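You operate a simulated robot arm through the tools that you are given. There is no shell and no other tool. Be economical: measure what you need, move in short steps, check, and stop when the job is done.

You run a simulated two-armed robot. Do the job below in one go: nothing can be reset, and whatever is moved stays where it is left.

Task
Wipe up the spill on the top of the black table with the gold scarf and put it back.

The check looks at the end state, three seconds after you hand in, the way a careful person would. Anything else that was tipped, shoved, dropped, spilled or broken makes it a failure.

Robot
Two 6-joint arms with two-finger grippers on one trunk, on a base that drives. Base frame: it is fixed to the floor where the robot stands at the start and does not move with it; the origin is under the middle of the robot, x ahead of it, y to its left, z up; the surface under the hand at the start is at about z = 0.8. Lengths are in m, angles in degrees, forces in N, time in s.
The left shoulder is at the start at [0.03, 0.178, 0.913], the right one opposite. With the tool pointing down near the work surface each hand reaches from about 0.28 to 0.84 m from the robot's upright axis, wherever it stands, measured 20 degrees to its own side. Payload 2.54 kg a hand.
The tool frame of a hand sits at the grasp point between the pads (the TCP): z along the fingers, y along the line on which they close. The tips reach 0.03 m beyond it. Largest opening 0.116 m; the body of the gripper starts 0.095 m behind the TCP.
Orientation is that of the tool frame in the base frame, as [roll, pitch, yaw] about the fixed x, y, z axes, in that order (R = Rz(yaw) Ry(pitch) Rx(roll)). With the fingers straight down and closing along the base's y, the tool's x points along the base's -x, its y along +y and its z along -z.

Tools
- The arms move only by the tool jog_arm. It takes "left_moves", "right_moves" or both (then of equal length, played together; a hand with none holds still); each is a list of rows, each a list of 7 numbers: the turn, a rotation vector about the tool's x, y, z in units of 4 degrees (1.0 is 4 degrees), then the shift along the tool's x, y, z in units of 50 mm (1.0 is 50 mm), then the closure, from 0 (fully open) to 1 (shut). In form: [[rx, ry, rz, dx, dy, dz, fingers], ...]. A call has 1 to 8 rows; each row shifts and turns the commanded pose from where the row before left it, along the tool's axes as they then stand. A call with a number of a shift or a turn outside -1 to 1 is refused whole. Rows are played at 5 a second. More than 0.05 m and 8.6 degrees between two rows, or a gripper value outside its range, and nothing of the call is played. Where a pose cannot be reached the arm comes as near as it can. A force on the tool above 40 N (or 10 N above the force at the start of the call, whichever is more), or a blocked arm, ends the call early, and 0.2 s more pass. The fingers move at their own pace (about 0.153 m/s each) and stop on an object; they squeeze with about 29 N. The grip force told is the motor's: it shows also when the fingers shut on nothing. Time passes only in rows, and 0.2 s behind the last, so rows that do not move let the fingers close. The reply holds the time, the measured pose of the TCP, the force on the tool along the base axes, the opening and the grip force, in the units named above and with some noise, with the torque about the TCP (base axes, N m) and any sound that the robot's microphone picked up, and new pictures: "pictures" is both (left out), scene, wrist or none (wrist: the cameras of the hands that moved).
- Cameras (640 x 400 px; columns grow to the right, rows downward): "scene" is now at [0.0282, -0.0305, 1.6248]; the picture's right is [-0.47, -0.88, 0.00], its down [-0.76, 0.40, -0.52] and it looks along [0.46, -0.24, -0.86] (base axes); focal length 283 px, centre (320, 200). "left" rides on the left gripper at [0.069, 0.015, -0.122] in its tool frame; the picture's right is [-0.21, 0.98, 0.00], its down [-0.83, -0.18, -0.53] and it looks along [-0.52, -0.11, 0.85] (tool axes); focal length 251 px, centre (320, 200). "right" rides on the right gripper at [0.069, -0.015, -0.122] in its tool frame; the picture's right is [0.21, 0.98, 0.00], its down [-0.83, 0.18, -0.53] and it looks along [-0.52, 0.11, 0.85] (tool axes); focal length 251 px, centre (320, 200). There is no depth. A picture from a camera that has moved, and an enlarged one, comes with that camera's place and axes in the base frame and with its lens.
- raise_lower(by): slides the trunk up (or, below 0, down) by that many m; the arms and the scene camera ride with it, the base frame stays. It gives what a move gives, with no picture.
- steer(legs): drives the robot by 1 to 6 legs, each [ahead, left, turn to the left] in m, m and degrees, along the robot's own axes; the way and the turn of a leg run together, so that a leg with both is an arc; at most 1.5 m and 180 degrees a leg. The arms and the cameras ride along, it lands a little off, and it stops where it bumps. It gives what a move gives, and a new picture of the scene camera.
- turn_head(pan, tilt): turns the head with the scene camera to pan (to the left, within 143 degrees either way) and tilt (down, from -29 to 69), counted from straight ahead of the robot. It gives what a move gives, and a new picture of the scene camera.
- close_up(camera, box): a new picture of the part [left, top, right, bottom] of that camera's present view, enlarged. No time passes.
- job_done(): hands the job in; it is judged then, once.

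Work in short steps. Places have to be worked out from the pictures, the camera data and where the tool is seen: move nearer, look again, correct. Check each grasp and each placing, and mend what went wrong. You have 120 turns and 260 pictures in all, those below and enlarged ones among them. Open the grippers and draw the arms clear of the work before you hand the job in, unless the task says otherwise; then end with one line.

The tools are called as name(argument=value, ...) on one line, values as JSON. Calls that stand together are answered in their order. jog_arm: Moves the arms, as the interface text tells. Its arguments: {"type":"object","properties":{"left_moves":{"type":"array","items":{"type":"array","items":{"type":"number"}}},"right_moves":{"type":"array","items":{"type":"array","items":{"type":"number"}}},"pictures":{"type":"string","enum":["both","scene","wrist","none"]}},"required":[]} The other tools are called the same way: raise_lower (by) slides the trunk up or down; steer (legs) drives the base; turn_head (pan, tilt) turns the head that bears the scene camera; close_up (camera, box) takes an enlarged picture of a part of a camera's view; job_done () hands the job in.

At the start:

```text
clock: 0.0
left_tool_pos: [0.5992, -0.0181, 1.0075]
left_orientation: [-180.0, 0.0, 180.0]
left_wrist_force: [-0.1, -0.7, 0.3]
left_wrist_torque: [0.0, 0.01, 0.02]
left_finger_gap: 0.1161
left_finger_force: 0.1
right_tool_pos: [0.3347, -0.393, 0.9854]
right_orientation: [180.0, 0.0, 180.0]
right_wrist_force: [-0.1, -0.5, -0.2]
right_wrist_torque: [0.0, -0.02, 0.04]
right_finger_gap: 0.116
right_finger_force: 0.2
trunk travel left (down, up): [-0.125, 0.415]
robot x, y, heading: [-0.0035, 0.0006, 0.0]
head pan, tilt: [-28.0, 58.8]
```

scene: 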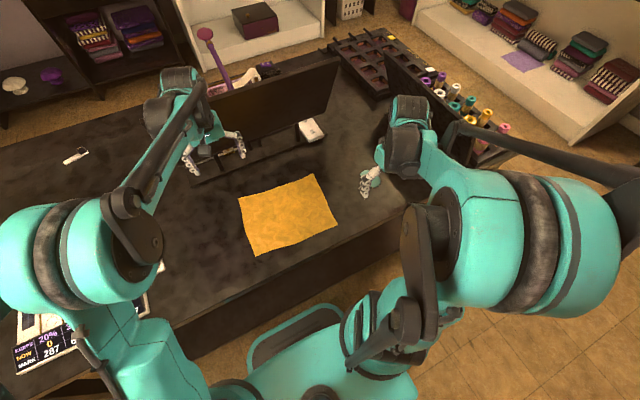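
right: 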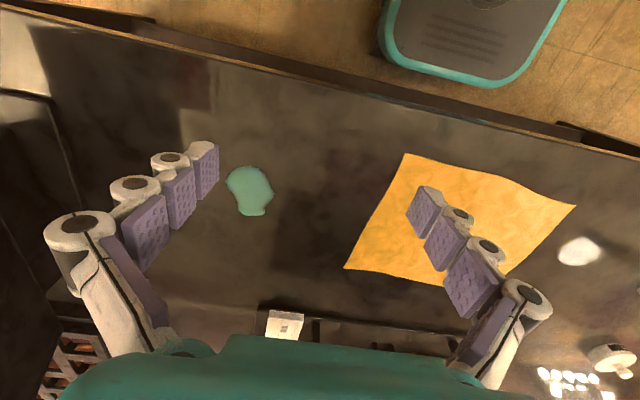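
left: 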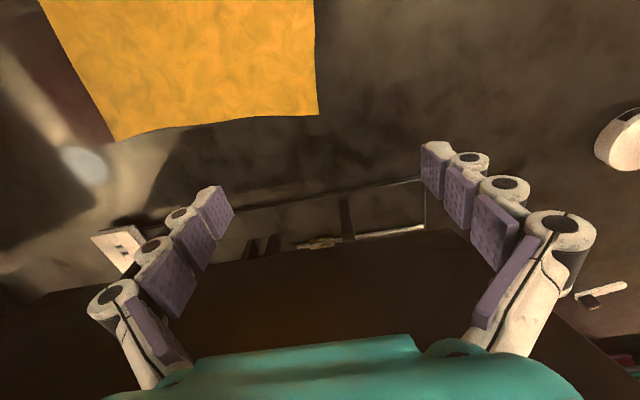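

I estimate the scarf at x 0.36–0.60, y −0.30 to 0.0, and the spill near (0.46, −0.47). I'll take enlarged views first to check this.

close_up(camera="scene", box=[160, 20, 480, 270])

close_up(camera="right", box=[180, 80, 640, 400])

```text
1.60 times, centred on (320, 145) of scene
camera zoom: at [0.0282, -0.0305, 1.6248], right [-0.47, -0.88, 0.0], down [-0.76, 0.4, -0.52], along [0.46, -0.24, -0.86], focal length 452 px, centre (320, 288)
```

zoom: 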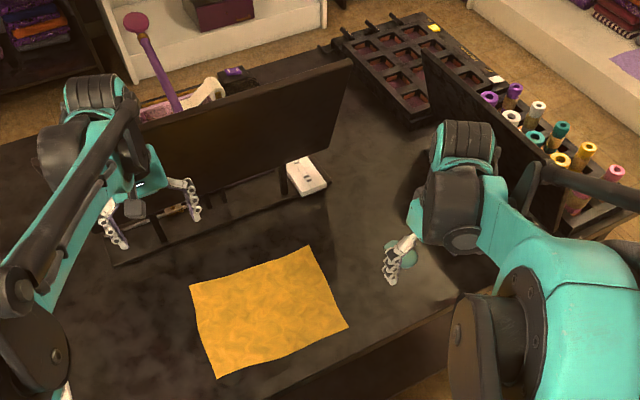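

```text
1.25 times, centred on (410, 240) of right
camera zoom: at [0.2648, -0.4079, 1.1091], right [-0.21, 0.98, 0.0], down [0.83, 0.18, 0.53], along [0.52, 0.11, -0.85], focal length 314 px, centre (208, 150)
```

zoom: 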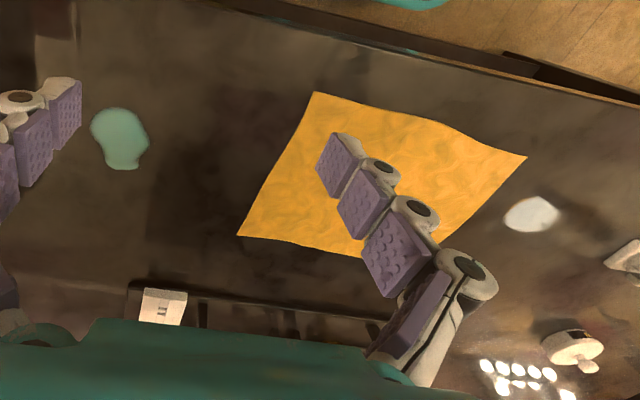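

The table top at z≈0.80 fits both cameras, and the spill is at (0.457, −0.467). I'll move the left arm up and away, and bring the right hand above the scarf's right edge.

jog_arm(left_moves=[[0, 0, 0, 0.5, 0, -1, 0], [0, 0, 0, 0.8, 0.6, -0.6, 0], [0, 0, 0, 0.8, 1, 0, 0], [0, 0, 0, 0.8, 1, 0, 0], [0, 0, 0, 0.5, 1, 0, 0]], right_moves=[[0, 0, 0, -0.54, 0.58, 0, 0.3], [0, 0, 0, -0.54, 0.58, 0, 0.5], [0, 0, 0, -0.54, 0.58, 0, 0.5], [0, 0, 0, -0.54, 0.58, 0.5, 0.5], [0, 0, 0, -0.54, 0.58, 0.5, 0.5]])

```text
refused: row 1 steps farther than a row can; nothing moved
```

The combined shift in a row was over 0.05 m, so I'll use smaller diagonal steps.

jog_arm(left_moves=[[0, 0, 0, 0, 0, -0.9, 0], [0, 0, 0, 0.4, 0.4, -0.5, 0], [0, 0, 0, 0.5, 0.8, 0, 0], [0, 0, 0, 0.5, 0.8, 0, 0], [0, 0, 0, 0.5, 0.8, 0, 0], [0, 0, 0, 0.5, 0.8, 0, 0]], right_moves=[[0, 0, 0, -0.54, 0.58, 0, 0.3], [0, 0, 0, -0.54, 0.58, 0, 0.5], [0, 0, 0, -0.54, 0.58, 0, 0.5], [0, 0, 0, -0.54, 0.58, 0.5, 0.5], [0, 0, 0, -0.54, 0.58, 0.5, 0.5], [0, 0, 0, 0, 0, 0.5, 0.5]])

```text
clock: 1.4
left_tool_pos: [0.4749, 0.1623, 1.077]
left_orientation: [179.9, -0.1, 179.9]
left_wrist_force: [-0.5, 0.4, -0.1]
left_wrist_torque: [-0.01, -0.02, -0.01]
left_finger_gap: 0.1161
left_finger_force: 0.1
right_tool_pos: [0.4684, -0.2485, 0.9095]
right_orientation: [-180.0, 0.0, 180.0]
right_wrist_force: [-0.6, 0.2, -0.2]
right_wrist_torque: [-0.02, -0.03, -0.02]
right_finger_gap: 0.0577
right_finger_force: 0.0
trunk travel left (down, up): [-0.125, 0.415]
robot x, y, heading: [0.0024, -0.0009, 0.2]
head pan, tilt: [-28.0, 58.8]
camera scene: at [0.0272, -0.0303, 1.6249], right [-0.47, -0.88, 0.0], down [-0.75, 0.4, -0.52], along [0.46, -0.24, -0.85], focal length 283 px, centre (320, 200)
camera right: at [0.3987, -0.2632, 1.0328], right [-0.21, 0.98, 0.0], down [0.83, 0.18, 0.53], along [0.52, 0.11, -0.85], focal length 251 px, centre (320, 200)
camera left: at [0.4063, 0.1777, 1.201], right [0.22, 0.98, 0.0], down [0.83, -0.18, 0.53], along [0.52, -0.12, -0.85], focal length 251 px, centre (320, 200)
```

scene: 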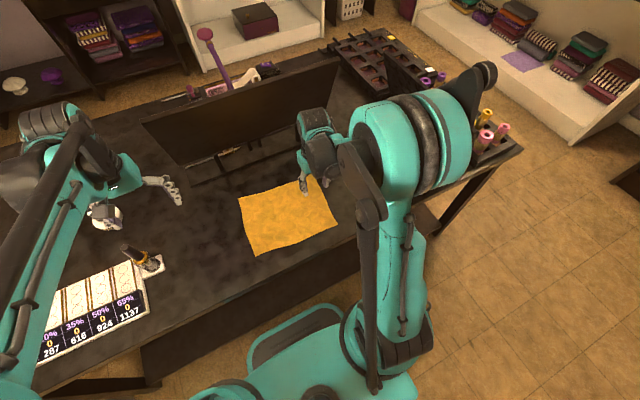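
right: 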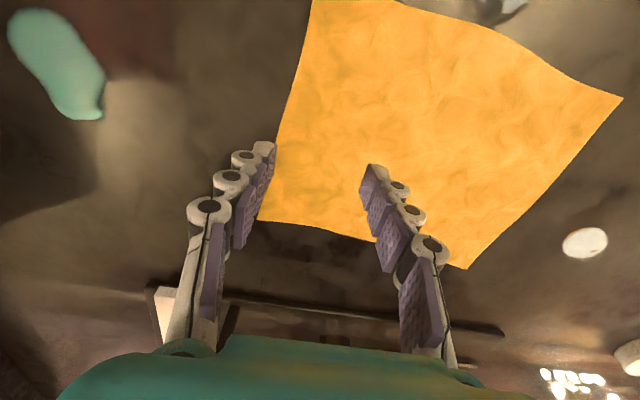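
left: 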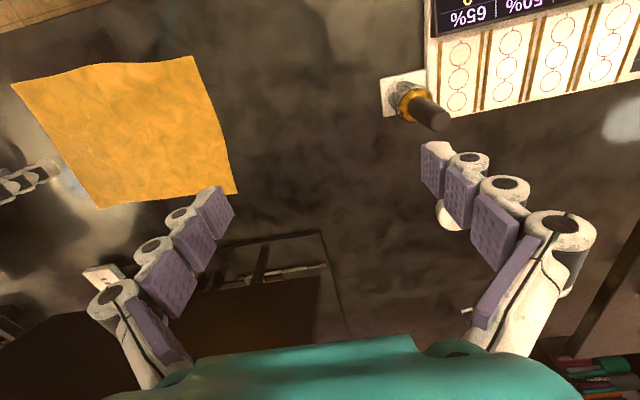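

The outer finger would land right on the scarf's edge, so I'll shift 3 cm onto the cloth and descend to just above the table.

jog_arm(right_moves=[[0, 0, 0, 0, 0.6, 0, 0.5], [0, 0, 0, 0, 0, 0.7, 0.5], [0, 0, 0, 0, 0, 0.6, 0.5]], pictures="wrist")

```text
clock: 2.2
left_tool_pos: [0.4766, 0.1607, 1.0776]
left_orientation: [-179.9, 0.0, -179.9]
left_wrist_force: [0.1, 0.4, -0.4]
left_wrist_torque: [0.01, -0.01, -0.01]
left_finger_gap: 0.1159
left_finger_force: 0.1
right_tool_pos: [0.4698, -0.2183, 0.8462]
right_orientation: [-180.0, 0.0, 179.9]
right_wrist_force: [0.4, 0.8, -0.1]
right_wrist_torque: [-0.04, 0.0, 0.01]
right_finger_gap: 0.058
right_finger_force: 0.0
trunk travel left (down, up): [-0.125, 0.415]
robot x, y, heading: [0.0013, 0.002, -0.1]
head pan, tilt: [-28.0, 58.8]
camera right: at [0.4003, -0.2335, 0.9679], right [-0.21, 0.98, 0.0], down [0.83, 0.18, 0.53], along [0.52, 0.11, -0.85], focal length 251 px, centre (320, 200)
```

right: 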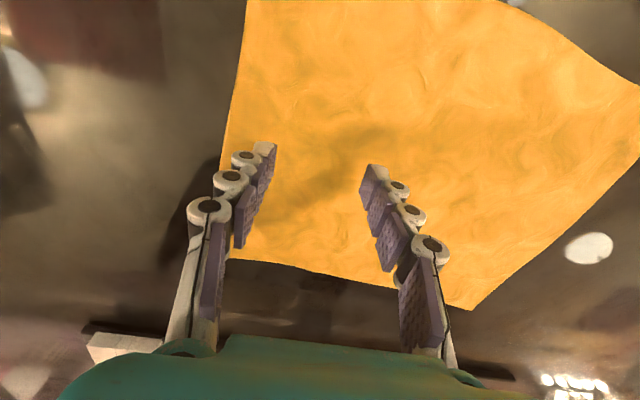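

Both fingertips are over the cloth and about 1.5 cm above it. I'll lower gently until they touch.

jog_arm(right_moves=[[0, 0, 0, 0, 0, 0.16, 0.5], [0, 0, 0, 0, 0, 0.12, 0.5], [0, 0, 0, 0, 0, 0.06, 0.5]], pictures="none")

```text
clock: 3.0
left_tool_pos: [0.4754, 0.162, 1.0779]
left_orientation: [180.0, 0.0, 179.9]
left_wrist_force: [-0.1, 0.3, -0.4]
left_wrist_torque: [0.01, -0.01, -0.01]
left_finger_gap: 0.116
left_finger_force: 0.0
right_tool_pos: [0.469, -0.2183, 0.8285]
right_orientation: [-180.0, 0.1, -180.0]
right_wrist_force: [1.0, 0.5, 6.7]
right_wrist_torque: [-0.05, -0.05, 0.0]
right_finger_gap: 0.058
right_finger_force: 0.3
trunk travel left (down, up): [-0.125, 0.415]
robot x, y, heading: [-0.0022, 0.0001, -0.1]
head pan, tilt: [-28.0, 58.8]
```

There is contact with about 7 N of upward force. I'll close the fingers to gather the cloth.

jog_arm(right_moves=[[0, 0, 0, 0, 0, 0, 0.7], [0, 0, 0, 0, 0, 0, 0.9], [0, 0, 0, 0, 0, 0, 1], [0, 0, 0, 0, 0, 0, 1]], pictures="wrist")

```text
clock: 4.0
left_tool_pos: [0.4754, 0.162, 1.0772]
left_orientation: [-180.0, 0.0, 180.0]
left_wrist_force: [-1.1, 1.0, -0.7]
left_wrist_torque: [0.02, 0.04, -0.02]
left_finger_gap: 0.1159
left_finger_force: 0.1
right_tool_pos: [0.4697, -0.2182, 0.8288]
right_orientation: [-180.0, 0.0, 180.0]
right_wrist_force: [0.5, 0.6, 22.2]
right_wrist_torque: [-0.08, 0.01, 0.02]
right_finger_gap: 0.0053
right_finger_force: 30.3
trunk travel left (down, up): [-0.125, 0.415]
robot x, y, heading: [-0.001, 0.001, -0.1]
head pan, tilt: [-28.0, 58.8]
camera right: at [0.3994, -0.233, 0.9523], right [-0.21, 0.98, 0.0], down [0.83, 0.18, 0.53], along [0.52, 0.11, -0.85], focal length 251 px, centre (320, 200)
```

right: 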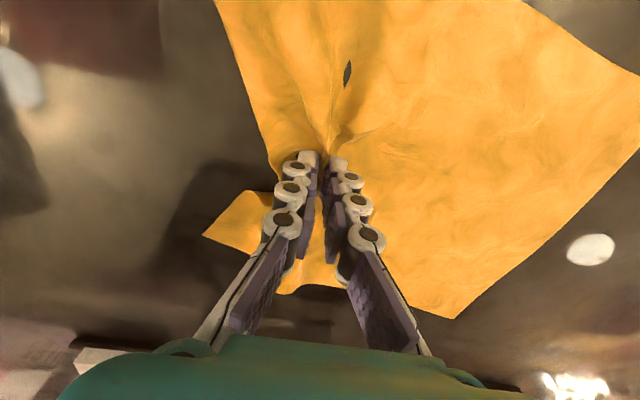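

The cloth is gathered between the fingers (gap 5 mm, 30 N). I'll ease the pressure slightly and drag the scarf toward the spill.

jog_arm(right_moves=[[0, 0, 0, 0, 0, -0.1, 1], [0, 0, 0, 0, -0.5, 0, 1], [0, 0, 0, 0, -0.7, 0, 1], [0, 0, 0, 0, -0.7, 0, 1], [0, 0, 0, 0, -0.7, 0, 1]])

```text
clock: 5.2
left_tool_pos: [0.4752, 0.1613, 1.0782]
left_orientation: [180.0, 0.0, 179.9]
left_wrist_force: [0.2, 0.0, -0.6]
left_wrist_torque: [0.02, 0.0, -0.04]
left_finger_gap: 0.1161
left_finger_force: 0.1
right_tool_pos: [0.4715, -0.3488, 0.8334]
right_orientation: [180.0, 0.1, -180.0]
right_wrist_force: [1.6, 1.2, -3.5]
right_wrist_torque: [-0.13, 0.07, -0.03]
right_finger_gap: 0.0051
right_finger_force: 39.7
trunk travel left (down, up): [-0.125, 0.415]
robot x, y, heading: [0.0025, -0.0013, -0.0]
head pan, tilt: [-28.0, 58.8]
camera scene: at [0.0282, -0.0312, 1.6248], right [-0.47, -0.88, 0.0], down [-0.76, 0.4, -0.52], along [0.46, -0.24, -0.86], focal length 283 px, centre (320, 200)
camera right: at [0.4016, -0.3637, 0.9575], right [-0.21, 0.98, 0.0], down [0.83, 0.18, 0.53], along [0.52, 0.12, -0.85], focal length 251 px, centre (320, 200)
```

scene: 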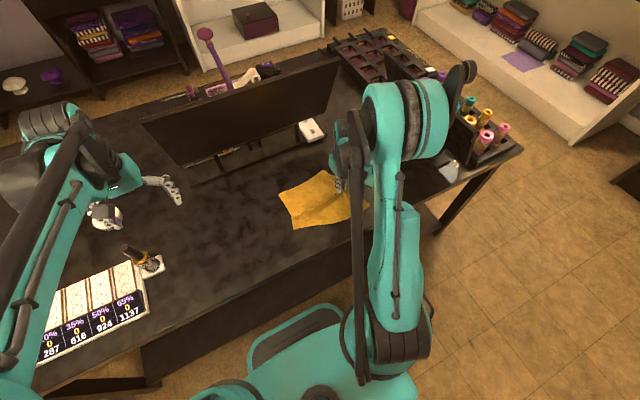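
right: 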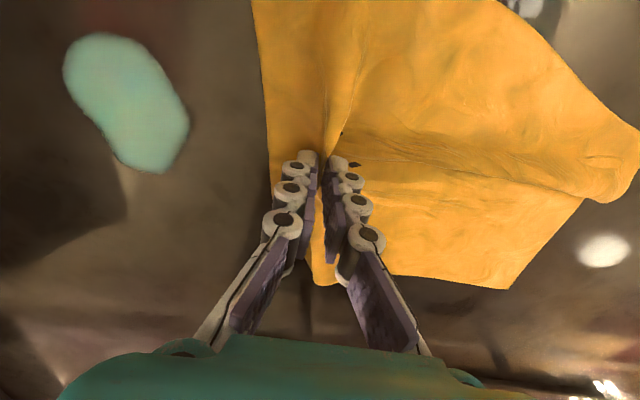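

The scarf follows the hand. I'll press down slightly and drag it across the spill.

jog_arm(right_moves=[[0, 0, 0, 0.1, -0.5, 0.06, 1], [0, 0, 0, 0.1, -0.6, 0, 1], [0, 0, 0, 0, -0.6, 0, 1], [0, 0, 0, 0, -0.6, 0, 1], [0, 0, 0, 0, -0.6, 0, 1], [0, 0, 0, 0, -0.4, 0, 1]])

```text
clock: 6.6
left_tool_pos: [0.4758, 0.1624, 1.0781]
left_orientation: [179.9, 0.0, 180.0]
left_wrist_force: [-0.2, -0.7, -0.3]
left_wrist_torque: [-0.02, 0.01, 0.0]
left_finger_gap: 0.1161
left_finger_force: 0.0
right_tool_pos: [0.4603, -0.5153, 0.83]
right_orientation: [-179.9, 0.0, 180.0]
right_wrist_force: [-1.1, 1.3, 3.7]
right_wrist_torque: [0.11, -0.2, 0.03]
right_finger_gap: 0.0
right_finger_force: 22.5
trunk travel left (down, up): [-0.125, 0.415]
robot x, y, heading: [-0.003, 0.0009, 0.1]
head pan, tilt: [-28.0, 58.8]
camera scene: at [0.0282, -0.0308, 1.6248], right [-0.47, -0.88, 0.0], down [-0.76, 0.4, -0.52], along [0.46, -0.24, -0.86], focal length 283 px, centre (320, 200)
camera right: at [0.3909, -0.53, 0.9536], right [-0.21, 0.98, 0.0], down [0.83, 0.18, 0.53], along [0.52, 0.11, -0.85], focal length 251 px, centre (320, 200)
```

scene: 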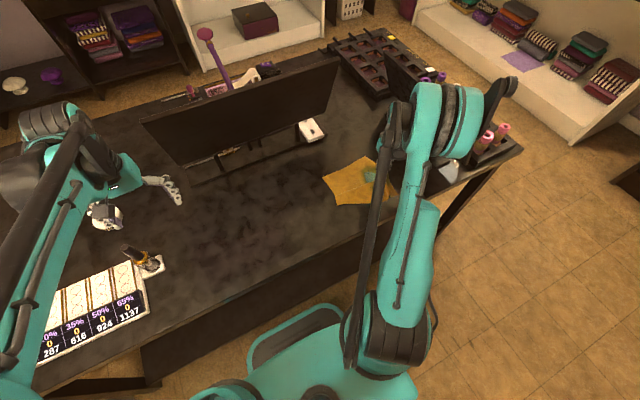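
right: 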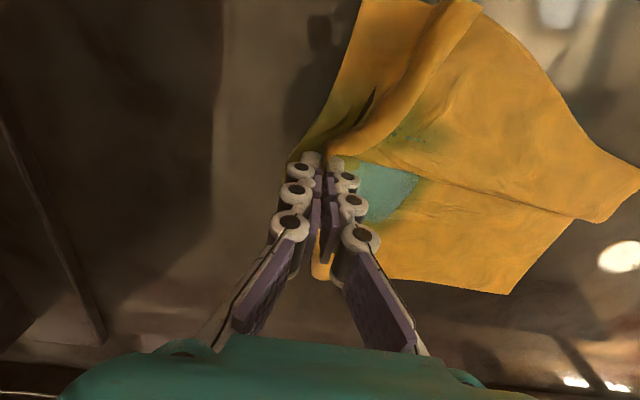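

The gap now reads 0, so the grip may have slipped. A teal patch shows by the fingers, so I'll take a closer look.

close_up(camera="right", box=[260, 0, 580, 300])

```text
1.33 times, centred on (420, 150) of right
camera zoom: at [0.3909, -0.53, 0.9536], right [-0.21, 0.98, 0.0], down [0.83, 0.18, 0.53], along [0.52, 0.11, -0.85], focal length 335 px, centre (187, 267)
```

zoom: 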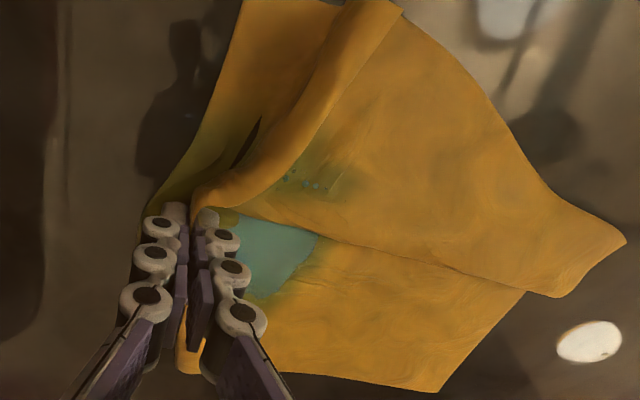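

The cloth is turning greenish, so it's absorbing. I'll scrub back over the spill with small strokes while keeping light pressure.

jog_arm(right_moves=[[0, 0, 0, 0, 0.7, 0, 1], [0, 0, 0, -0.5, 0.3, 0, 1], [0, 0, 0, 0.7, 0, 0, 1], [0, 0, 0, 0.7, 0, 0, 1], [0, 0, 0, -0.3, 0.4, 0, 1], [0, 0, 0, -0.7, 0, 0, 1], [0, 0, 0, 0.4, -0.6, 0, 1], [0, 0, 0, 0, -0.4, 0, 1]], pictures="wrist")

```text
clock: 8.4
left_tool_pos: [0.4769, 0.161, 1.0768]
left_orientation: [180.0, 0.0, 180.0]
left_wrist_force: [0.1, 0.0, 0.6]
left_wrist_torque: [-0.02, 0.07, -0.04]
left_finger_gap: 0.1158
left_finger_force: 0.1
right_tool_pos: [0.4451, -0.4942, 0.8327]
right_orientation: [180.0, 0.1, -180.0]
right_wrist_force: [-0.3, -0.2, 0.3]
right_wrist_torque: [-0.02, 0.01, 0.0]
right_finger_gap: 0.0047
right_finger_force: 26.0
trunk travel left (down, up): [-0.125, 0.415]
robot x, y, heading: [0.0056, -0.0021, 0.1]
head pan, tilt: [-28.0, 58.8]
camera right: at [0.3761, -0.5098, 0.9552], right [-0.21, 0.98, 0.0], down [0.83, 0.18, 0.53], along [0.52, 0.11, -0.85], focal length 251 px, centre (320, 200)
```

right: 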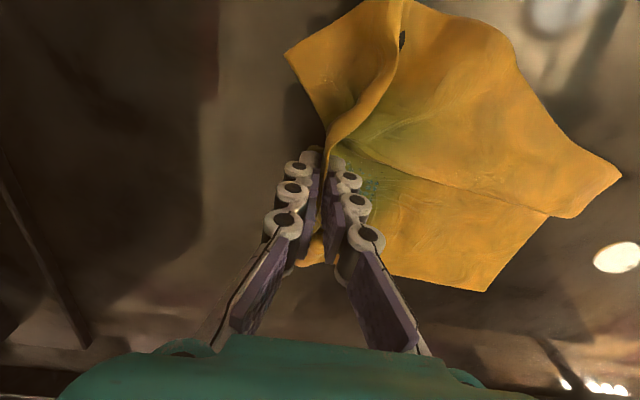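

Little teal remains visible. I'll do one more firm scrub over the spill area, then lift and move toward the scarf's home to inspect the table.

jog_arm(right_moves=[[0, 0, 0, 0, 0, 0.06, 1], [0, 0, 0, 0.4, 0.6, 0, 1], [0, 0, 0, -0.8, 0.3, 0, 1], [0, 0, 0, -0.5, -0.4, 0, 1], [0, 0, 0, 0.7, -0.3, 0, 1], [0, 0, 0, 0.5, -0.3, 0, 1], [0, 0, 0, -0.3, 0.6, 0, 1], [0, 0, 0, 0, 0.6, 0, 1]], pictures="wrist")

jog_arm(right_moves=[[0, 0, 0, 0, 0, -0.9, 1], [0, 0, 0, 0, 0, -1, 1], [0, 0, 0, 0, 0, -1, 1], [0, 0, 0, 0, 0, -1, 1], [0, 0, 0, 0, 0, -1, 1], [0, 0, 0, 0, 0, -1, 1]])

```text
clock: 10.2
left_tool_pos: [0.4744, 0.1626, 1.0782]
left_orientation: [-179.9, 0.2, -179.9]
left_wrist_force: [0.7, 0.3, -0.2]
left_wrist_torque: [0.02, -0.01, 0.01]
left_finger_gap: 0.1161
left_finger_force: 0.0
right_tool_pos: [0.445, -0.4355, 0.8292]
right_orientation: [-180.0, 0.1, -180.0]
right_wrist_force: [-1.3, 1.2, 29.3]
right_wrist_torque: [0.35, 0.08, 0.07]
right_finger_gap: 0.0034
right_finger_force: 37.0
trunk travel left (down, up): [-0.125, 0.415]
robot x, y, heading: [-0.0006, 0.0033, 0.0]
head pan, tilt: [-28.0, 58.8]
camera right: at [0.3744, -0.4504, 0.952], right [-0.21, 0.98, 0.0], down [0.83, 0.18, 0.53], along [0.52, 0.11, -0.85], focal length 251 px, centre (320, 200)
```

right: 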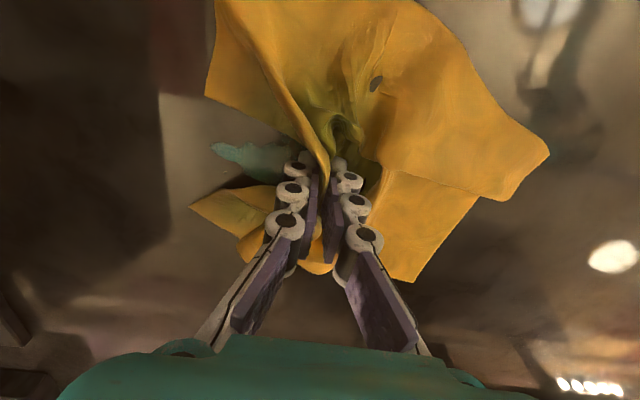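

```text
clock: 11.6
left_tool_pos: [0.4742, 0.1618, 1.0778]
left_orientation: [180.0, 0.0, -179.9]
left_wrist_force: [-0.3, 0.1, -0.2]
left_wrist_torque: [0.01, -0.04, 0.01]
left_finger_gap: 0.116
left_finger_force: 0.0
right_tool_pos: [0.4431, -0.4385, 1.1264]
right_orientation: [180.0, 0.0, -179.9]
right_wrist_force: [1.3, 0.2, -2.8]
right_wrist_torque: [-0.09, 0.01, -0.01]
right_finger_gap: 0.0026
right_finger_force: 35.7
trunk travel left (down, up): [-0.125, 0.415]
robot x, y, heading: [-0.0007, -0.0007, -0.0]
head pan, tilt: [-28.0, 58.8]
camera scene: at [0.0276, -0.0299, 1.6249], right [-0.47, -0.88, 0.0], down [-0.75, 0.4, -0.52], along [0.46, -0.24, -0.85], focal length 283 px, centre (320, 200)
camera right: at [0.3733, -0.4529, 1.2494], right [-0.21, 0.98, 0.0], down [0.83, 0.18, 0.53], along [0.52, 0.11, -0.85], focal length 251 px, centre (320, 200)
```

scene: 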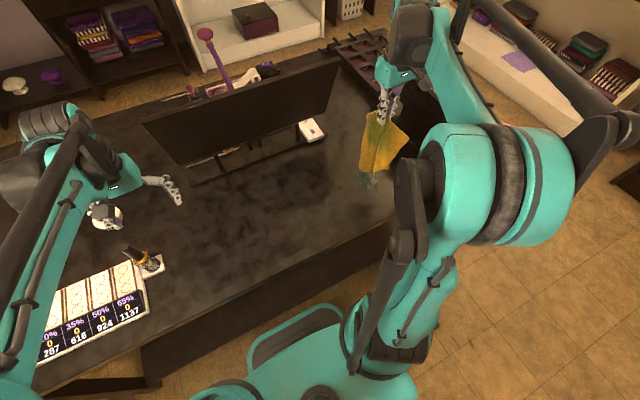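
right: 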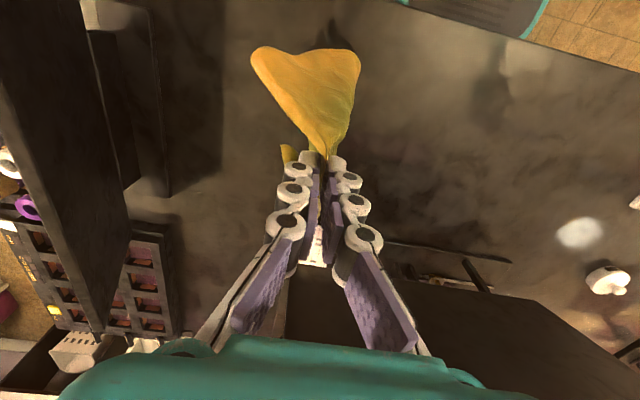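

The cloth hangs from the grip. I'll shift the hand toward +y to uncover the spill area and look at it.

jog_arm(right_moves=[[0, 0, 0, 0, 0.9, 0, 1], [0, 0, 0, 0, 0.9, 0, 1], [0, 0, 0, 0, 0.9, 0, 1], [0, 0, 0, 0, 0.9, 0, 1]])

```text
clock: 12.6
left_tool_pos: [0.4752, 0.1629, 1.0773]
left_orientation: [180.0, 0.0, 180.0]
left_wrist_force: [-0.1, -0.2, 0.3]
left_wrist_torque: [0.0, -0.01, -0.02]
left_finger_gap: 0.116
left_finger_force: 0.0
right_tool_pos: [0.4444, -0.2579, 1.123]
right_orientation: [-179.9, 0.2, 179.9]
right_wrist_force: [-0.1, 1.2, -2.9]
right_wrist_torque: [-0.04, 0.05, 0.01]
right_finger_gap: 0.0049
right_finger_force: 39.1
trunk travel left (down, up): [-0.125, 0.415]
robot x, y, heading: [0.0029, -0.0004, 0.2]
head pan, tilt: [-28.0, 58.8]
camera scene: at [0.0281, -0.0296, 1.6249], right [-0.47, -0.88, 0.0], down [-0.76, 0.4, -0.52], along [0.46, -0.24, -0.85], focal length 283 px, centre (320, 200)
camera right: at [0.3744, -0.2722, 1.2471], right [-0.21, 0.98, 0.0], down [0.83, 0.18, 0.53], along [0.52, 0.11, -0.85], focal length 251 px, centre (320, 200)
```

scene: 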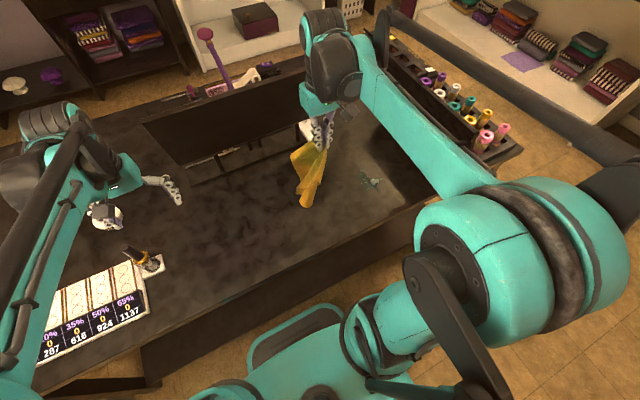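
right: 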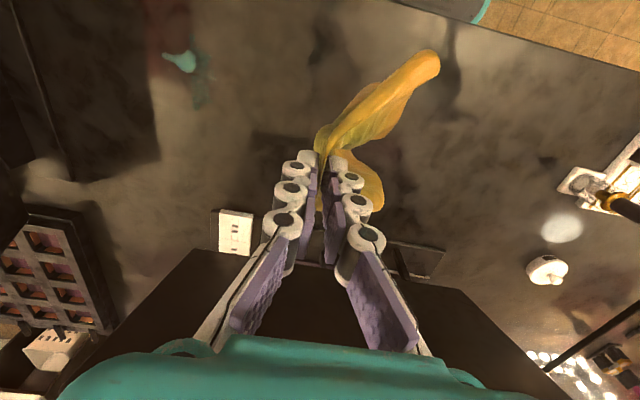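

close_up(camera="right", box=[120, 10, 280, 130])

close_up(camera="scene", box=[320, 140, 420, 220])

```text
3.33 times, centred on (200, 70) of right
camera zoom: at [0.3744, -0.2722, 1.2471], right [-0.21, 0.98, 0.0], down [0.83, 0.18, 0.53], along [0.52, 0.11, -0.85], focal length 838 px, centre (720, 633)
```

zoom: 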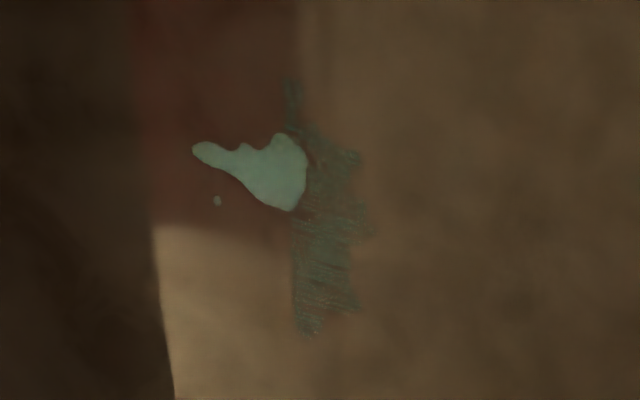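

```text
5.00 times, centred on (370, 180) of scene
camera zoom: at [0.0281, -0.0296, 1.6249], right [-0.47, -0.88, 0.0], down [-0.76, 0.4, -0.52], along [0.46, -0.24, -0.85], focal length 1413 px, centre (70, 300)
```

zoom: 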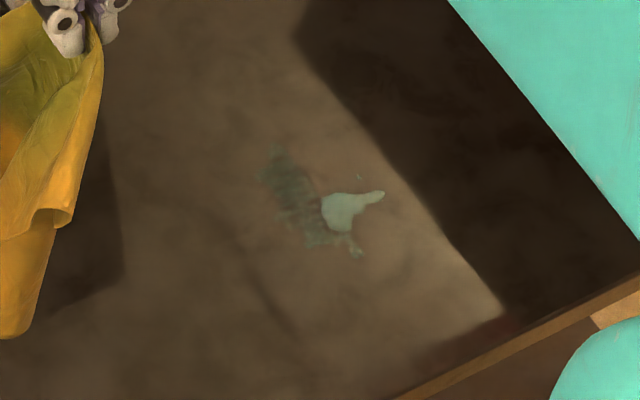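

There is a puddle left at about (0.443, −0.48), plus a smear from x 0.41–0.51, y −0.43 to −0.465. The cloth only cleans under the pressed tip, so I'll go back and raster the whole patch.

jog_arm(right_moves=[[0, 0, 0, 0.1, -0.9, 0, 1], [0, 0, 0, 0.1, -0.9, 0, 1], [0, 0, 0, 0.1, -0.9, 0, 1], [0, 0, 0, 0.1, -0.9, 0, 1], [0, 0, 0, 0.1, -0.9, 0, 1], [0, 0, 0, 0.2, -0.4, 0.8, 1], [0, 0, 0, 0, 0, 1, 1], [0, 0, 0, 0, 0, 1, 1]], pictures="none")

jog_arm(right_moves=[[0, 0, 0, 0, 0, 1, 1], [0, 0, 0, 0, 0, 1, 1], [0, 0, 0, 0, 0, 0.7, 1], [0, 0, 0, 0, 0, 0.2, 1], [0, 0, 0, 0, 0, 0, 1]], pictures="wrist")

```text
clock: 14.4
left_tool_pos: [0.4758, 0.1614, 1.0791]
left_orientation: [180.0, 0.0, -180.0]
left_wrist_force: [0.8, 0.3, -0.1]
left_wrist_torque: [0.04, 0.02, 0.02]
left_finger_gap: 0.1157
left_finger_force: 0.0
right_tool_pos: [0.4104, -0.5019, 0.9804]
right_orientation: [-180.0, 0.0, -180.0]
right_wrist_force: [0.1, -0.2, 0.0]
right_wrist_torque: [0.04, -0.02, 0.0]
right_finger_gap: 0.0
right_finger_force: 29.0
trunk travel left (down, up): [-0.125, 0.415]
robot x, y, heading: [0.0012, 0.0005, 0.0]
head pan, tilt: [-28.0, 58.8]
```

```text
clock: 15.6
left_tool_pos: [0.4768, 0.1616, 1.0778]
left_orientation: [180.0, 0.0, 180.0]
left_wrist_force: [0.0, 0.1, 0.3]
left_wrist_torque: [0.0, 0.01, 0.0]
left_finger_gap: 0.1162
left_finger_force: 0.0
right_tool_pos: [0.4102, -0.5026, 0.8368]
right_orientation: [180.0, 0.0, -180.0]
right_wrist_force: [0.5, -0.8, 0.0]
right_wrist_torque: [0.0, 0.01, -0.01]
right_finger_gap: 0.0
right_finger_force: 28.3
trunk travel left (down, up): [-0.125, 0.415]
robot x, y, heading: [-0.0018, -0.0059, -0.0]
head pan, tilt: [-28.0, 58.8]
camera right: at [0.3404, -0.5174, 0.9603], right [-0.21, 0.98, 0.0], down [0.83, 0.18, 0.53], along [0.52, 0.11, -0.85], focal length 251 px, centre (320, 200)
```

right: 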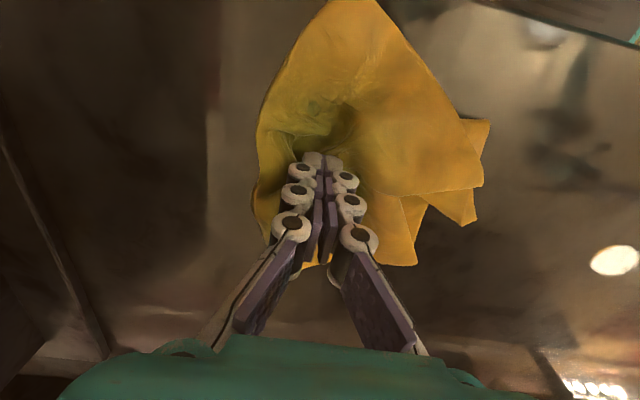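

The gap reads 0 and there's no load, so the cloth seems to have slipped out and lies right under the tips. I'll open, press down and regrip it.

jog_arm(right_moves=[[0, 0, 0, 0, 0.5, -0.5, 0.5], [0, 0, 0, 0, 0.2, -0.3, 0.5], [0, 0, 0, 0, 0, 0, 0.5]], pictures="both")

```text
clock: 16.4
left_tool_pos: [0.476, 0.1621, 1.0777]
left_orientation: [-179.9, 0.0, 180.0]
left_wrist_force: [0.0, 0.6, 0.1]
left_wrist_torque: [0.0, -0.02, -0.01]
left_finger_gap: 0.1161
left_finger_force: 0.1
right_tool_pos: [0.4104, -0.4676, 0.879]
right_orientation: [-180.0, -0.1, 179.9]
right_wrist_force: [0.3, 0.5, 0.8]
right_wrist_torque: [-0.03, -0.04, 0.01]
right_finger_gap: 0.0578
right_finger_force: 0.0
trunk travel left (down, up): [-0.125, 0.415]
robot x, y, heading: [-0.0011, 0.0013, 0.0]
head pan, tilt: [-28.0, 58.8]
camera scene: at [0.0281, -0.0303, 1.6248], right [-0.47, -0.88, 0.0], down [-0.76, 0.4, -0.52], along [0.46, -0.24, -0.86], focal length 283 px, centre (320, 200)
camera right: at [0.3409, -0.4823, 1.0019], right [-0.21, 0.98, 0.0], down [0.83, 0.18, 0.53], along [0.52, 0.11, -0.85], focal length 251 px, centre (320, 200)
```

scene: 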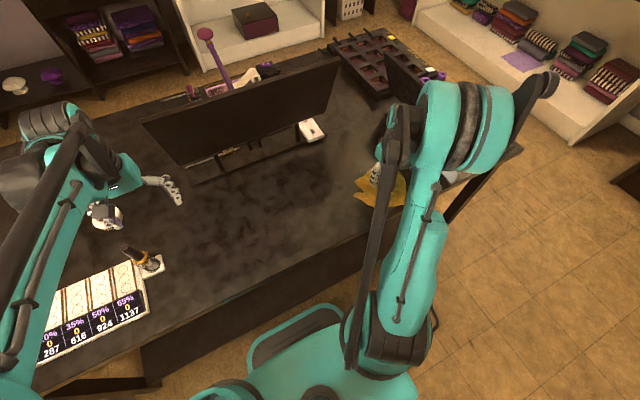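
right: 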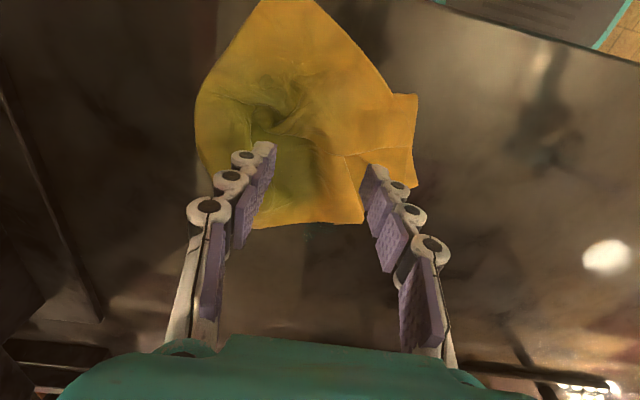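

The cloth is bunched around (0.39, −0.49). I'll move over its middle, lower to contact and grip.

jog_arm(right_moves=[[0, 0, 0, 0.5, -0.45, 0, 0.4], [0, 0, 0, 0, 0, 0.6, 0.4], [0, 0, 0, 0, 0, 0.3, 0.4], [0, 0, 0, 0, 0, 0.1, 0.4]], pictures="wrist")

```text
clock: 17.4
left_tool_pos: [0.4765, 0.1622, 1.0781]
left_orientation: [180.0, -0.1, 179.9]
left_wrist_force: [0.5, 0.5, -0.2]
left_wrist_torque: [-0.03, 0.0, -0.03]
left_finger_gap: 0.1161
left_finger_force: 0.1
right_tool_pos: [0.385, -0.4888, 0.8274]
right_orientation: [-179.9, 0.0, -180.0]
right_wrist_force: [0.4, -1.0, 6.5]
right_wrist_torque: [-0.07, -0.01, 0.02]
right_finger_gap: 0.0708
right_finger_force: 0.8
trunk travel left (down, up): [-0.125, 0.415]
robot x, y, heading: [-0.0003, 0.0025, -0.1]
head pan, tilt: [-28.0, 58.8]
camera right: at [0.3147, -0.5044, 0.9516], right [-0.21, 0.98, 0.0], down [0.83, 0.18, 0.53], along [0.52, 0.11, -0.85], focal length 251 px, centre (320, 200)
```

right: 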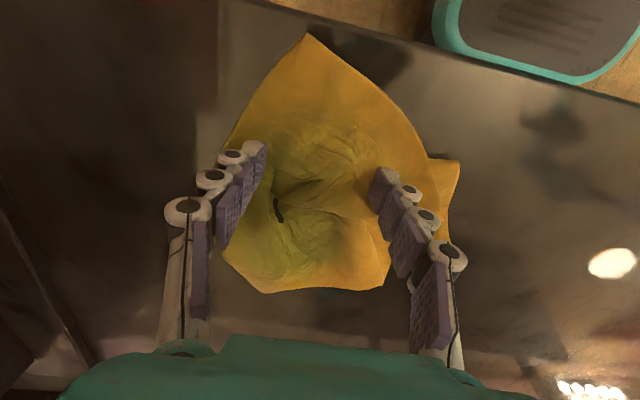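

Contact is good with the fingers straddling the folded cloth. I'll close, which makes a thick pad of cloth.

jog_arm(right_moves=[[0, 0, 0, 0, 0, 0, 0.6], [0, 0, 0, 0, 0, 0, 0.8], [0, 0, 0, 0, 0, 0, 1], [0, 0, 0, 0, 0, 0, 1]], pictures="wrist")

```text
clock: 17.7
left_tool_pos: [0.4749, 0.1642, 1.0786]
left_orientation: [-179.9, 0.1, 180.0]
left_wrist_force: [0.1, -1.3, 0.5]
left_wrist_torque: [0.02, -0.01, -0.01]
left_finger_gap: 0.1158
left_finger_force: 0.0
right_tool_pos: [0.3836, -0.4889, 0.8302]
right_orientation: [180.0, 0.0, 179.9]
right_wrist_force: [-3.2, 3.7, 31.5]
right_wrist_torque: [0.14, 0.01, -0.01]
right_finger_gap: 0.0046
right_finger_force: 28.7
trunk travel left (down, up): [-0.125, 0.415]
robot x, y, heading: [0.0015, 0.0024, -0.2]
head pan, tilt: [-28.0, 58.8]
stopped in row 1 (right hand): the force on the tool passed its limit at 45 N (the readings are from after the stop); the commanded pose is now the measured one
camera right: at [0.3142, -0.5038, 0.9535], right [-0.21, 0.98, 0.0], down [0.83, 0.18, 0.53], along [0.52, 0.11, -0.85], focal length 251 px, centre (320, 200)
```

right: 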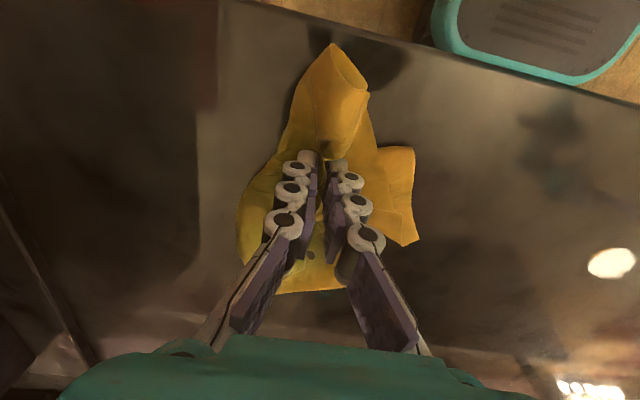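

Gripped with a 4.6 mm gap. I'll ease the pressure a little and start the raster strokes along x across the spill.

jog_arm(right_moves=[[0, 0, 0, 0, 0, -0.06, 1], [0, 0, 0, -0.7, 0, 0, 1], [0, 0, 0, -0.7, 0, 0, 1], [0, 0, 0, -0.7, 0, 0, 1], [0, 0, 0, 0, 0.3, 0, 1], [0, 0, 0, 0.7, 0, 0, 1], [0, 0, 0, 0.7, 0, 0, 1], [0, 0, 0, 0.7, 0, 0, 1]], pictures="wrist")

```text
clock: 19.5
left_tool_pos: [0.4754, 0.1616, 1.0782]
left_orientation: [180.0, 0.0, -179.9]
left_wrist_force: [-0.5, 0.8, 0.7]
left_wrist_torque: [0.01, -0.04, -0.01]
left_finger_gap: 0.116
left_finger_force: 0.0
right_tool_pos: [0.3836, -0.4743, 0.8307]
right_orientation: [-180.0, 0.0, 180.0]
right_wrist_force: [-0.3, 0.6, 1.4]
right_wrist_torque: [-0.02, -0.02, 0.01]
right_finger_gap: 0.0036
right_finger_force: 29.3
trunk travel left (down, up): [-0.125, 0.415]
robot x, y, heading: [-0.0008, -0.0021, 0.1]
head pan, tilt: [-28.0, 58.8]
camera right: at [0.3148, -0.49, 0.9542], right [-0.21, 0.98, 0.0], down [0.83, 0.18, 0.53], along [0.52, 0.12, -0.85], focal length 251 px, centre (320, 200)
```

right: 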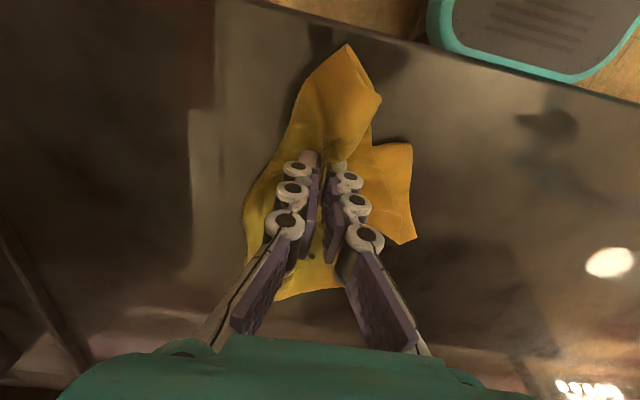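

Going well. I'll continue the raster at y ≈ −0.457 and −0.44 with slightly more pressure.

jog_arm(right_moves=[[0, 0, 0, 0, 0.3, 0.03, 1], [0, 0, 0, -0.8, 0, 0, 1], [0, 0, 0, -0.8, 0, 0, 1], [0, 0, 0, -0.9, 0, 0, 1], [0, 0, 0, 0, 0.35, 0, 1], [0, 0, 0, 0.8, 0, 0, 1], [0, 0, 0, 0.8, 0, 0, 1], [0, 0, 0, 0.9, 0, 0, 1]], pictures="wrist")

```text
clock: 21.3
left_tool_pos: [0.4754, 0.1622, 1.0782]
left_orientation: [180.0, 0.2, -179.9]
left_wrist_force: [-0.4, -0.1, 0.0]
left_wrist_torque: [0.03, -0.02, 0.01]
left_finger_gap: 0.1161
left_finger_force: 0.0
right_tool_pos: [0.3846, -0.4407, 0.8293]
right_orientation: [180.0, 0.1, -180.0]
right_wrist_force: [-0.4, 0.4, 11.8]
right_wrist_torque: [-0.16, -0.07, 0.0]
right_finger_gap: 0.0047
right_finger_force: 33.3
trunk travel left (down, up): [-0.125, 0.415]
robot x, y, heading: [0.0014, 0.0004, 0.4]
head pan, tilt: [-28.0, 58.8]
camera right: at [0.3145, -0.4557, 0.9532], right [-0.22, 0.98, 0.0], down [0.83, 0.18, 0.53], along [0.52, 0.12, -0.84], focal length 251 px, centre (320, 200)
```

right: 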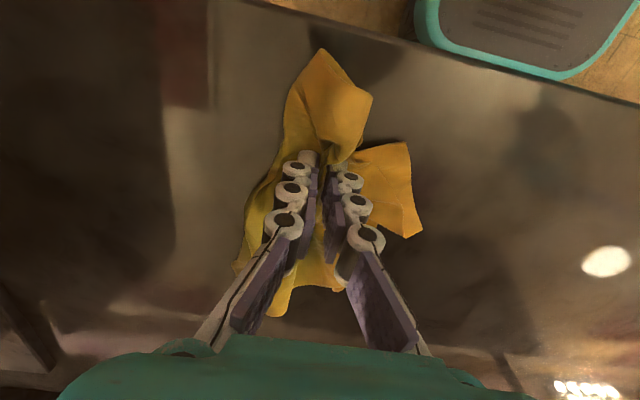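

One more stroke at y ≈ −0.425, then back over the −0.50 line where the puddle's tail was.

jog_arm(right_moves=[[0, 0, 0, 0, 0.3, 0, 1], [0, 0, 0, -0.9, 0, 0, 1], [0, 0, 0, -0.9, 0, 0, 1], [0, 0, 0, -0.6, -0.7, 0, 1], [0, 0, 0, 0.3, -0.9, 0, 1], [0, 0, 0, 0.8, 0, 0, 1], [0, 0, 0, 0.8, 0, 0, 1], [0, 0, 0, 0.4, 0.5, 0, 1]], pictures="none")

jog_arm(right_moves=[[0, 0, 0, 0, 0, -0.9, 1], [0, 0, 0, 0, 0, -0.9, 1], [0, 0, 0, 0, 0.3, -0.9, 1], [0, 0, 0, 0, 0.7, -0.6, 1], [0, 0, 0, 0, 0.9, 0, 1], [0, 0, 0, 0, 0.9, 0, 1], [0, 0, 0, 0, 0.9, 0, 1], [0, 0, 0, 0, 0.5, 0, 1]])

```text
clock: 23.1
left_tool_pos: [0.4768, 0.1634, 1.078]
left_orientation: [-179.9, 0.0, -180.0]
left_wrist_force: [-0.2, 0.1, -0.4]
left_wrist_torque: [0.02, 0.03, -0.03]
left_finger_gap: 0.1159
left_finger_force: 0.0
right_tool_pos: [0.39, -0.4827, 0.8303]
right_orientation: [180.0, 0.0, 180.0]
right_wrist_force: [-0.5, 2.2, 10.9]
right_wrist_torque: [-0.14, -0.05, -0.02]
right_finger_gap: 0.0042
right_finger_force: 34.5
trunk travel left (down, up): [-0.125, 0.415]
robot x, y, heading: [0.0008, 0.0005, -0.1]
head pan, tilt: [-28.0, 58.8]
```

```text
clock: 24.9
left_tool_pos: [0.4752, 0.1622, 1.078]
left_orientation: [180.0, 0.0, 179.9]
left_wrist_force: [0.5, 0.7, -0.9]
left_wrist_torque: [0.0, -0.02, 0.0]
left_finger_gap: 0.1158
left_finger_force: 0.0
right_tool_pos: [0.3891, -0.2716, 0.9946]
right_orientation: [180.0, 0.1, -180.0]
right_wrist_force: [0.6, 0.4, -1.3]
right_wrist_torque: [-0.05, 0.07, -0.04]
right_finger_gap: 0.0041
right_finger_force: 34.9
trunk travel left (down, up): [-0.125, 0.415]
robot x, y, heading: [0.0018, 0.0007, 0.1]
head pan, tilt: [-28.0, 58.8]
camera scene: at [0.028, -0.03, 1.6249], right [-0.47, -0.88, 0.0], down [-0.76, 0.4, -0.52], along [0.46, -0.24, -0.85], focal length 283 px, centre (320, 200)
camera right: at [0.3189, -0.2863, 1.1174], right [-0.21, 0.98, 0.0], down [0.83, 0.18, 0.53], along [0.52, 0.11, -0.85], focal length 251 px, centre (320, 200)
```

scene: 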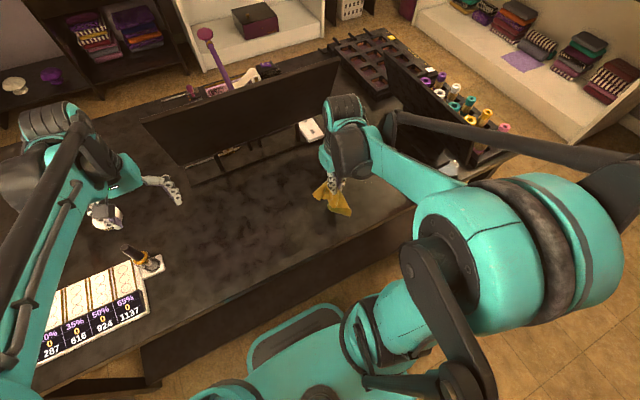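
right: 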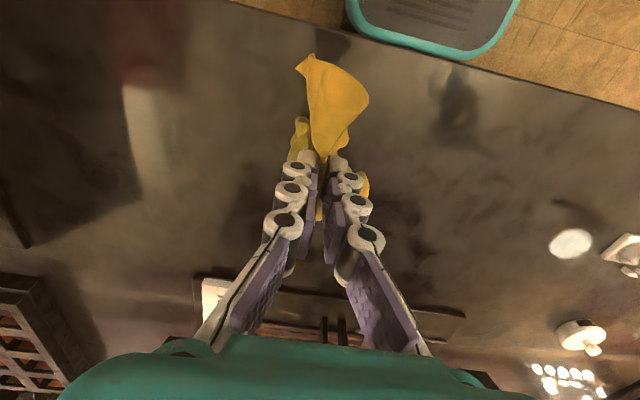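

The spill looks gone. I'll check closely in both views.

close_up(camera="right", box=[90, 60, 290, 210])

close_up(camera="scene", box=[320, 140, 420, 220])

```text
2.67 times, centred on (190, 135) of right
camera zoom: at [0.3189, -0.2863, 1.1174], right [-0.21, 0.98, 0.0], down [0.83, 0.18, 0.53], along [0.52, 0.11, -0.85], focal length 670 px, centre (667, 373)
```

zoom: 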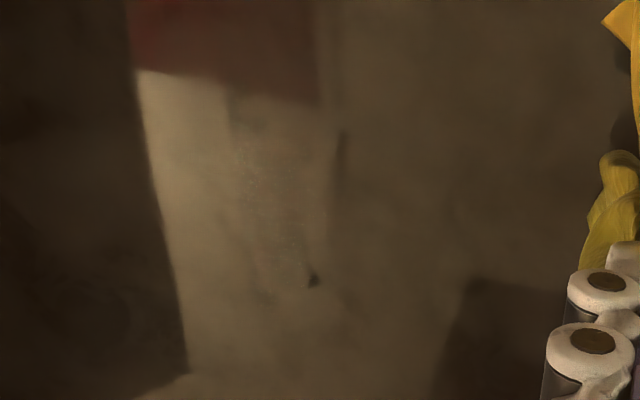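

```text
5.00 times, centred on (370, 180) of scene
camera zoom: at [0.028, -0.03, 1.6249], right [-0.47, -0.88, 0.0], down [-0.76, 0.4, -0.52], along [0.46, -0.24, -0.85], focal length 1413 px, centre (70, 300)
```

zoom: 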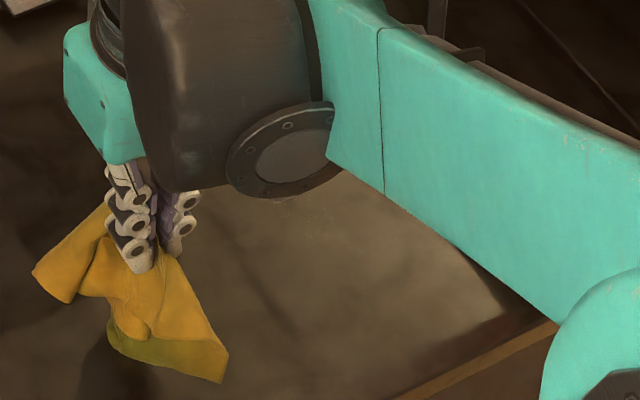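

Almost all gone. Two small dark traces remain at about (0.496, −0.435) and (0.421, −0.417), so I'll zoom in on them.

close_up(camera="right", box=[160, 90, 240, 180])

```text
4.44 times, centred on (200, 135) of right
camera zoom: at [0.3189, -0.2863, 1.1174], right [-0.21, 0.98, 0.0], down [0.83, 0.18, 0.53], along [0.52, 0.11, -0.85], focal length 1118 px, centre (853, 489)
```

zoom: 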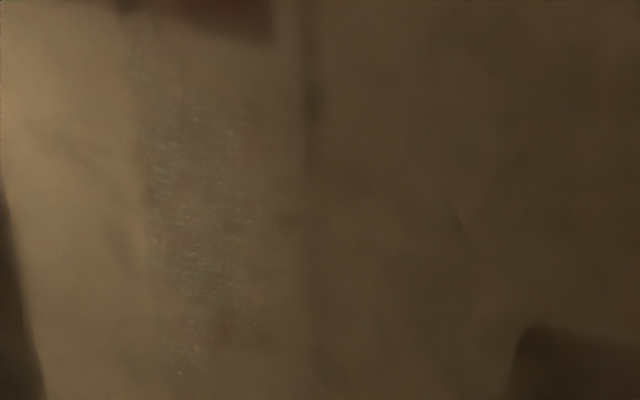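

Only a faint film remains at x 0.42–0.50, y −0.43 to −0.47. I'll go back for one more set of firm strokes there.

jog_arm(right_moves=[[0, 0, 0, -0.2, -0.9, 0, 1], [0, 0, 0, 0, -0.98, 0, 1], [0, 0, 0, 0, -0.98, 0, 1], [0, 0, 0, 0, -0.98, 0, 1], [0, 0, 0, 0, 0, 1, 1], [0, 0, 0, 0, 0, 1, 1], [0, 0, 0, 0, 0, 0.98, 1], [0, 0, 0, 0, 0, 0.28, 1]], pictures="wrist")

```text
clock: 26.7
left_tool_pos: [0.476, 0.1622, 1.0779]
left_orientation: [180.0, -0.1, 179.9]
left_wrist_force: [0.3, -0.9, 0.1]
left_wrist_torque: [-0.03, 0.02, -0.02]
left_finger_gap: 0.1159
left_finger_force: 0.0
right_tool_pos: [0.3979, -0.4626, 0.8316]
right_orientation: [-180.0, 0.0, 180.0]
right_wrist_force: [-0.3, -0.7, 4.8]
right_wrist_torque: [-0.04, -0.02, 0.0]
right_finger_gap: 0.004
right_finger_force: 26.6
trunk travel left (down, up): [-0.125, 0.415]
robot x, y, heading: [0.0006, 0.0032, -0.1]
head pan, tilt: [-28.0, 58.8]
camera right: at [0.3287, -0.4776, 0.955], right [-0.21, 0.98, 0.0], down [0.83, 0.18, 0.53], along [0.52, 0.11, -0.85], focal length 251 px, centre (320, 200)
```

right: 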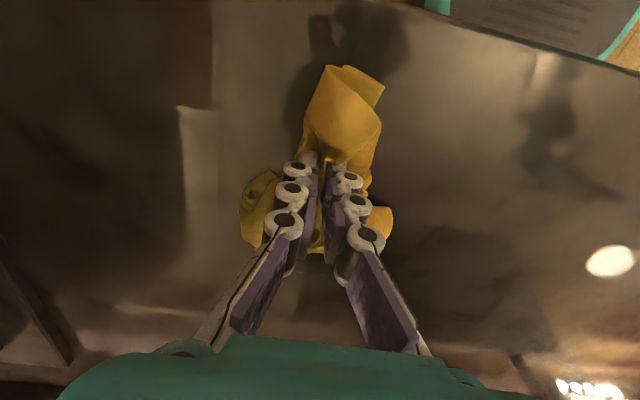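

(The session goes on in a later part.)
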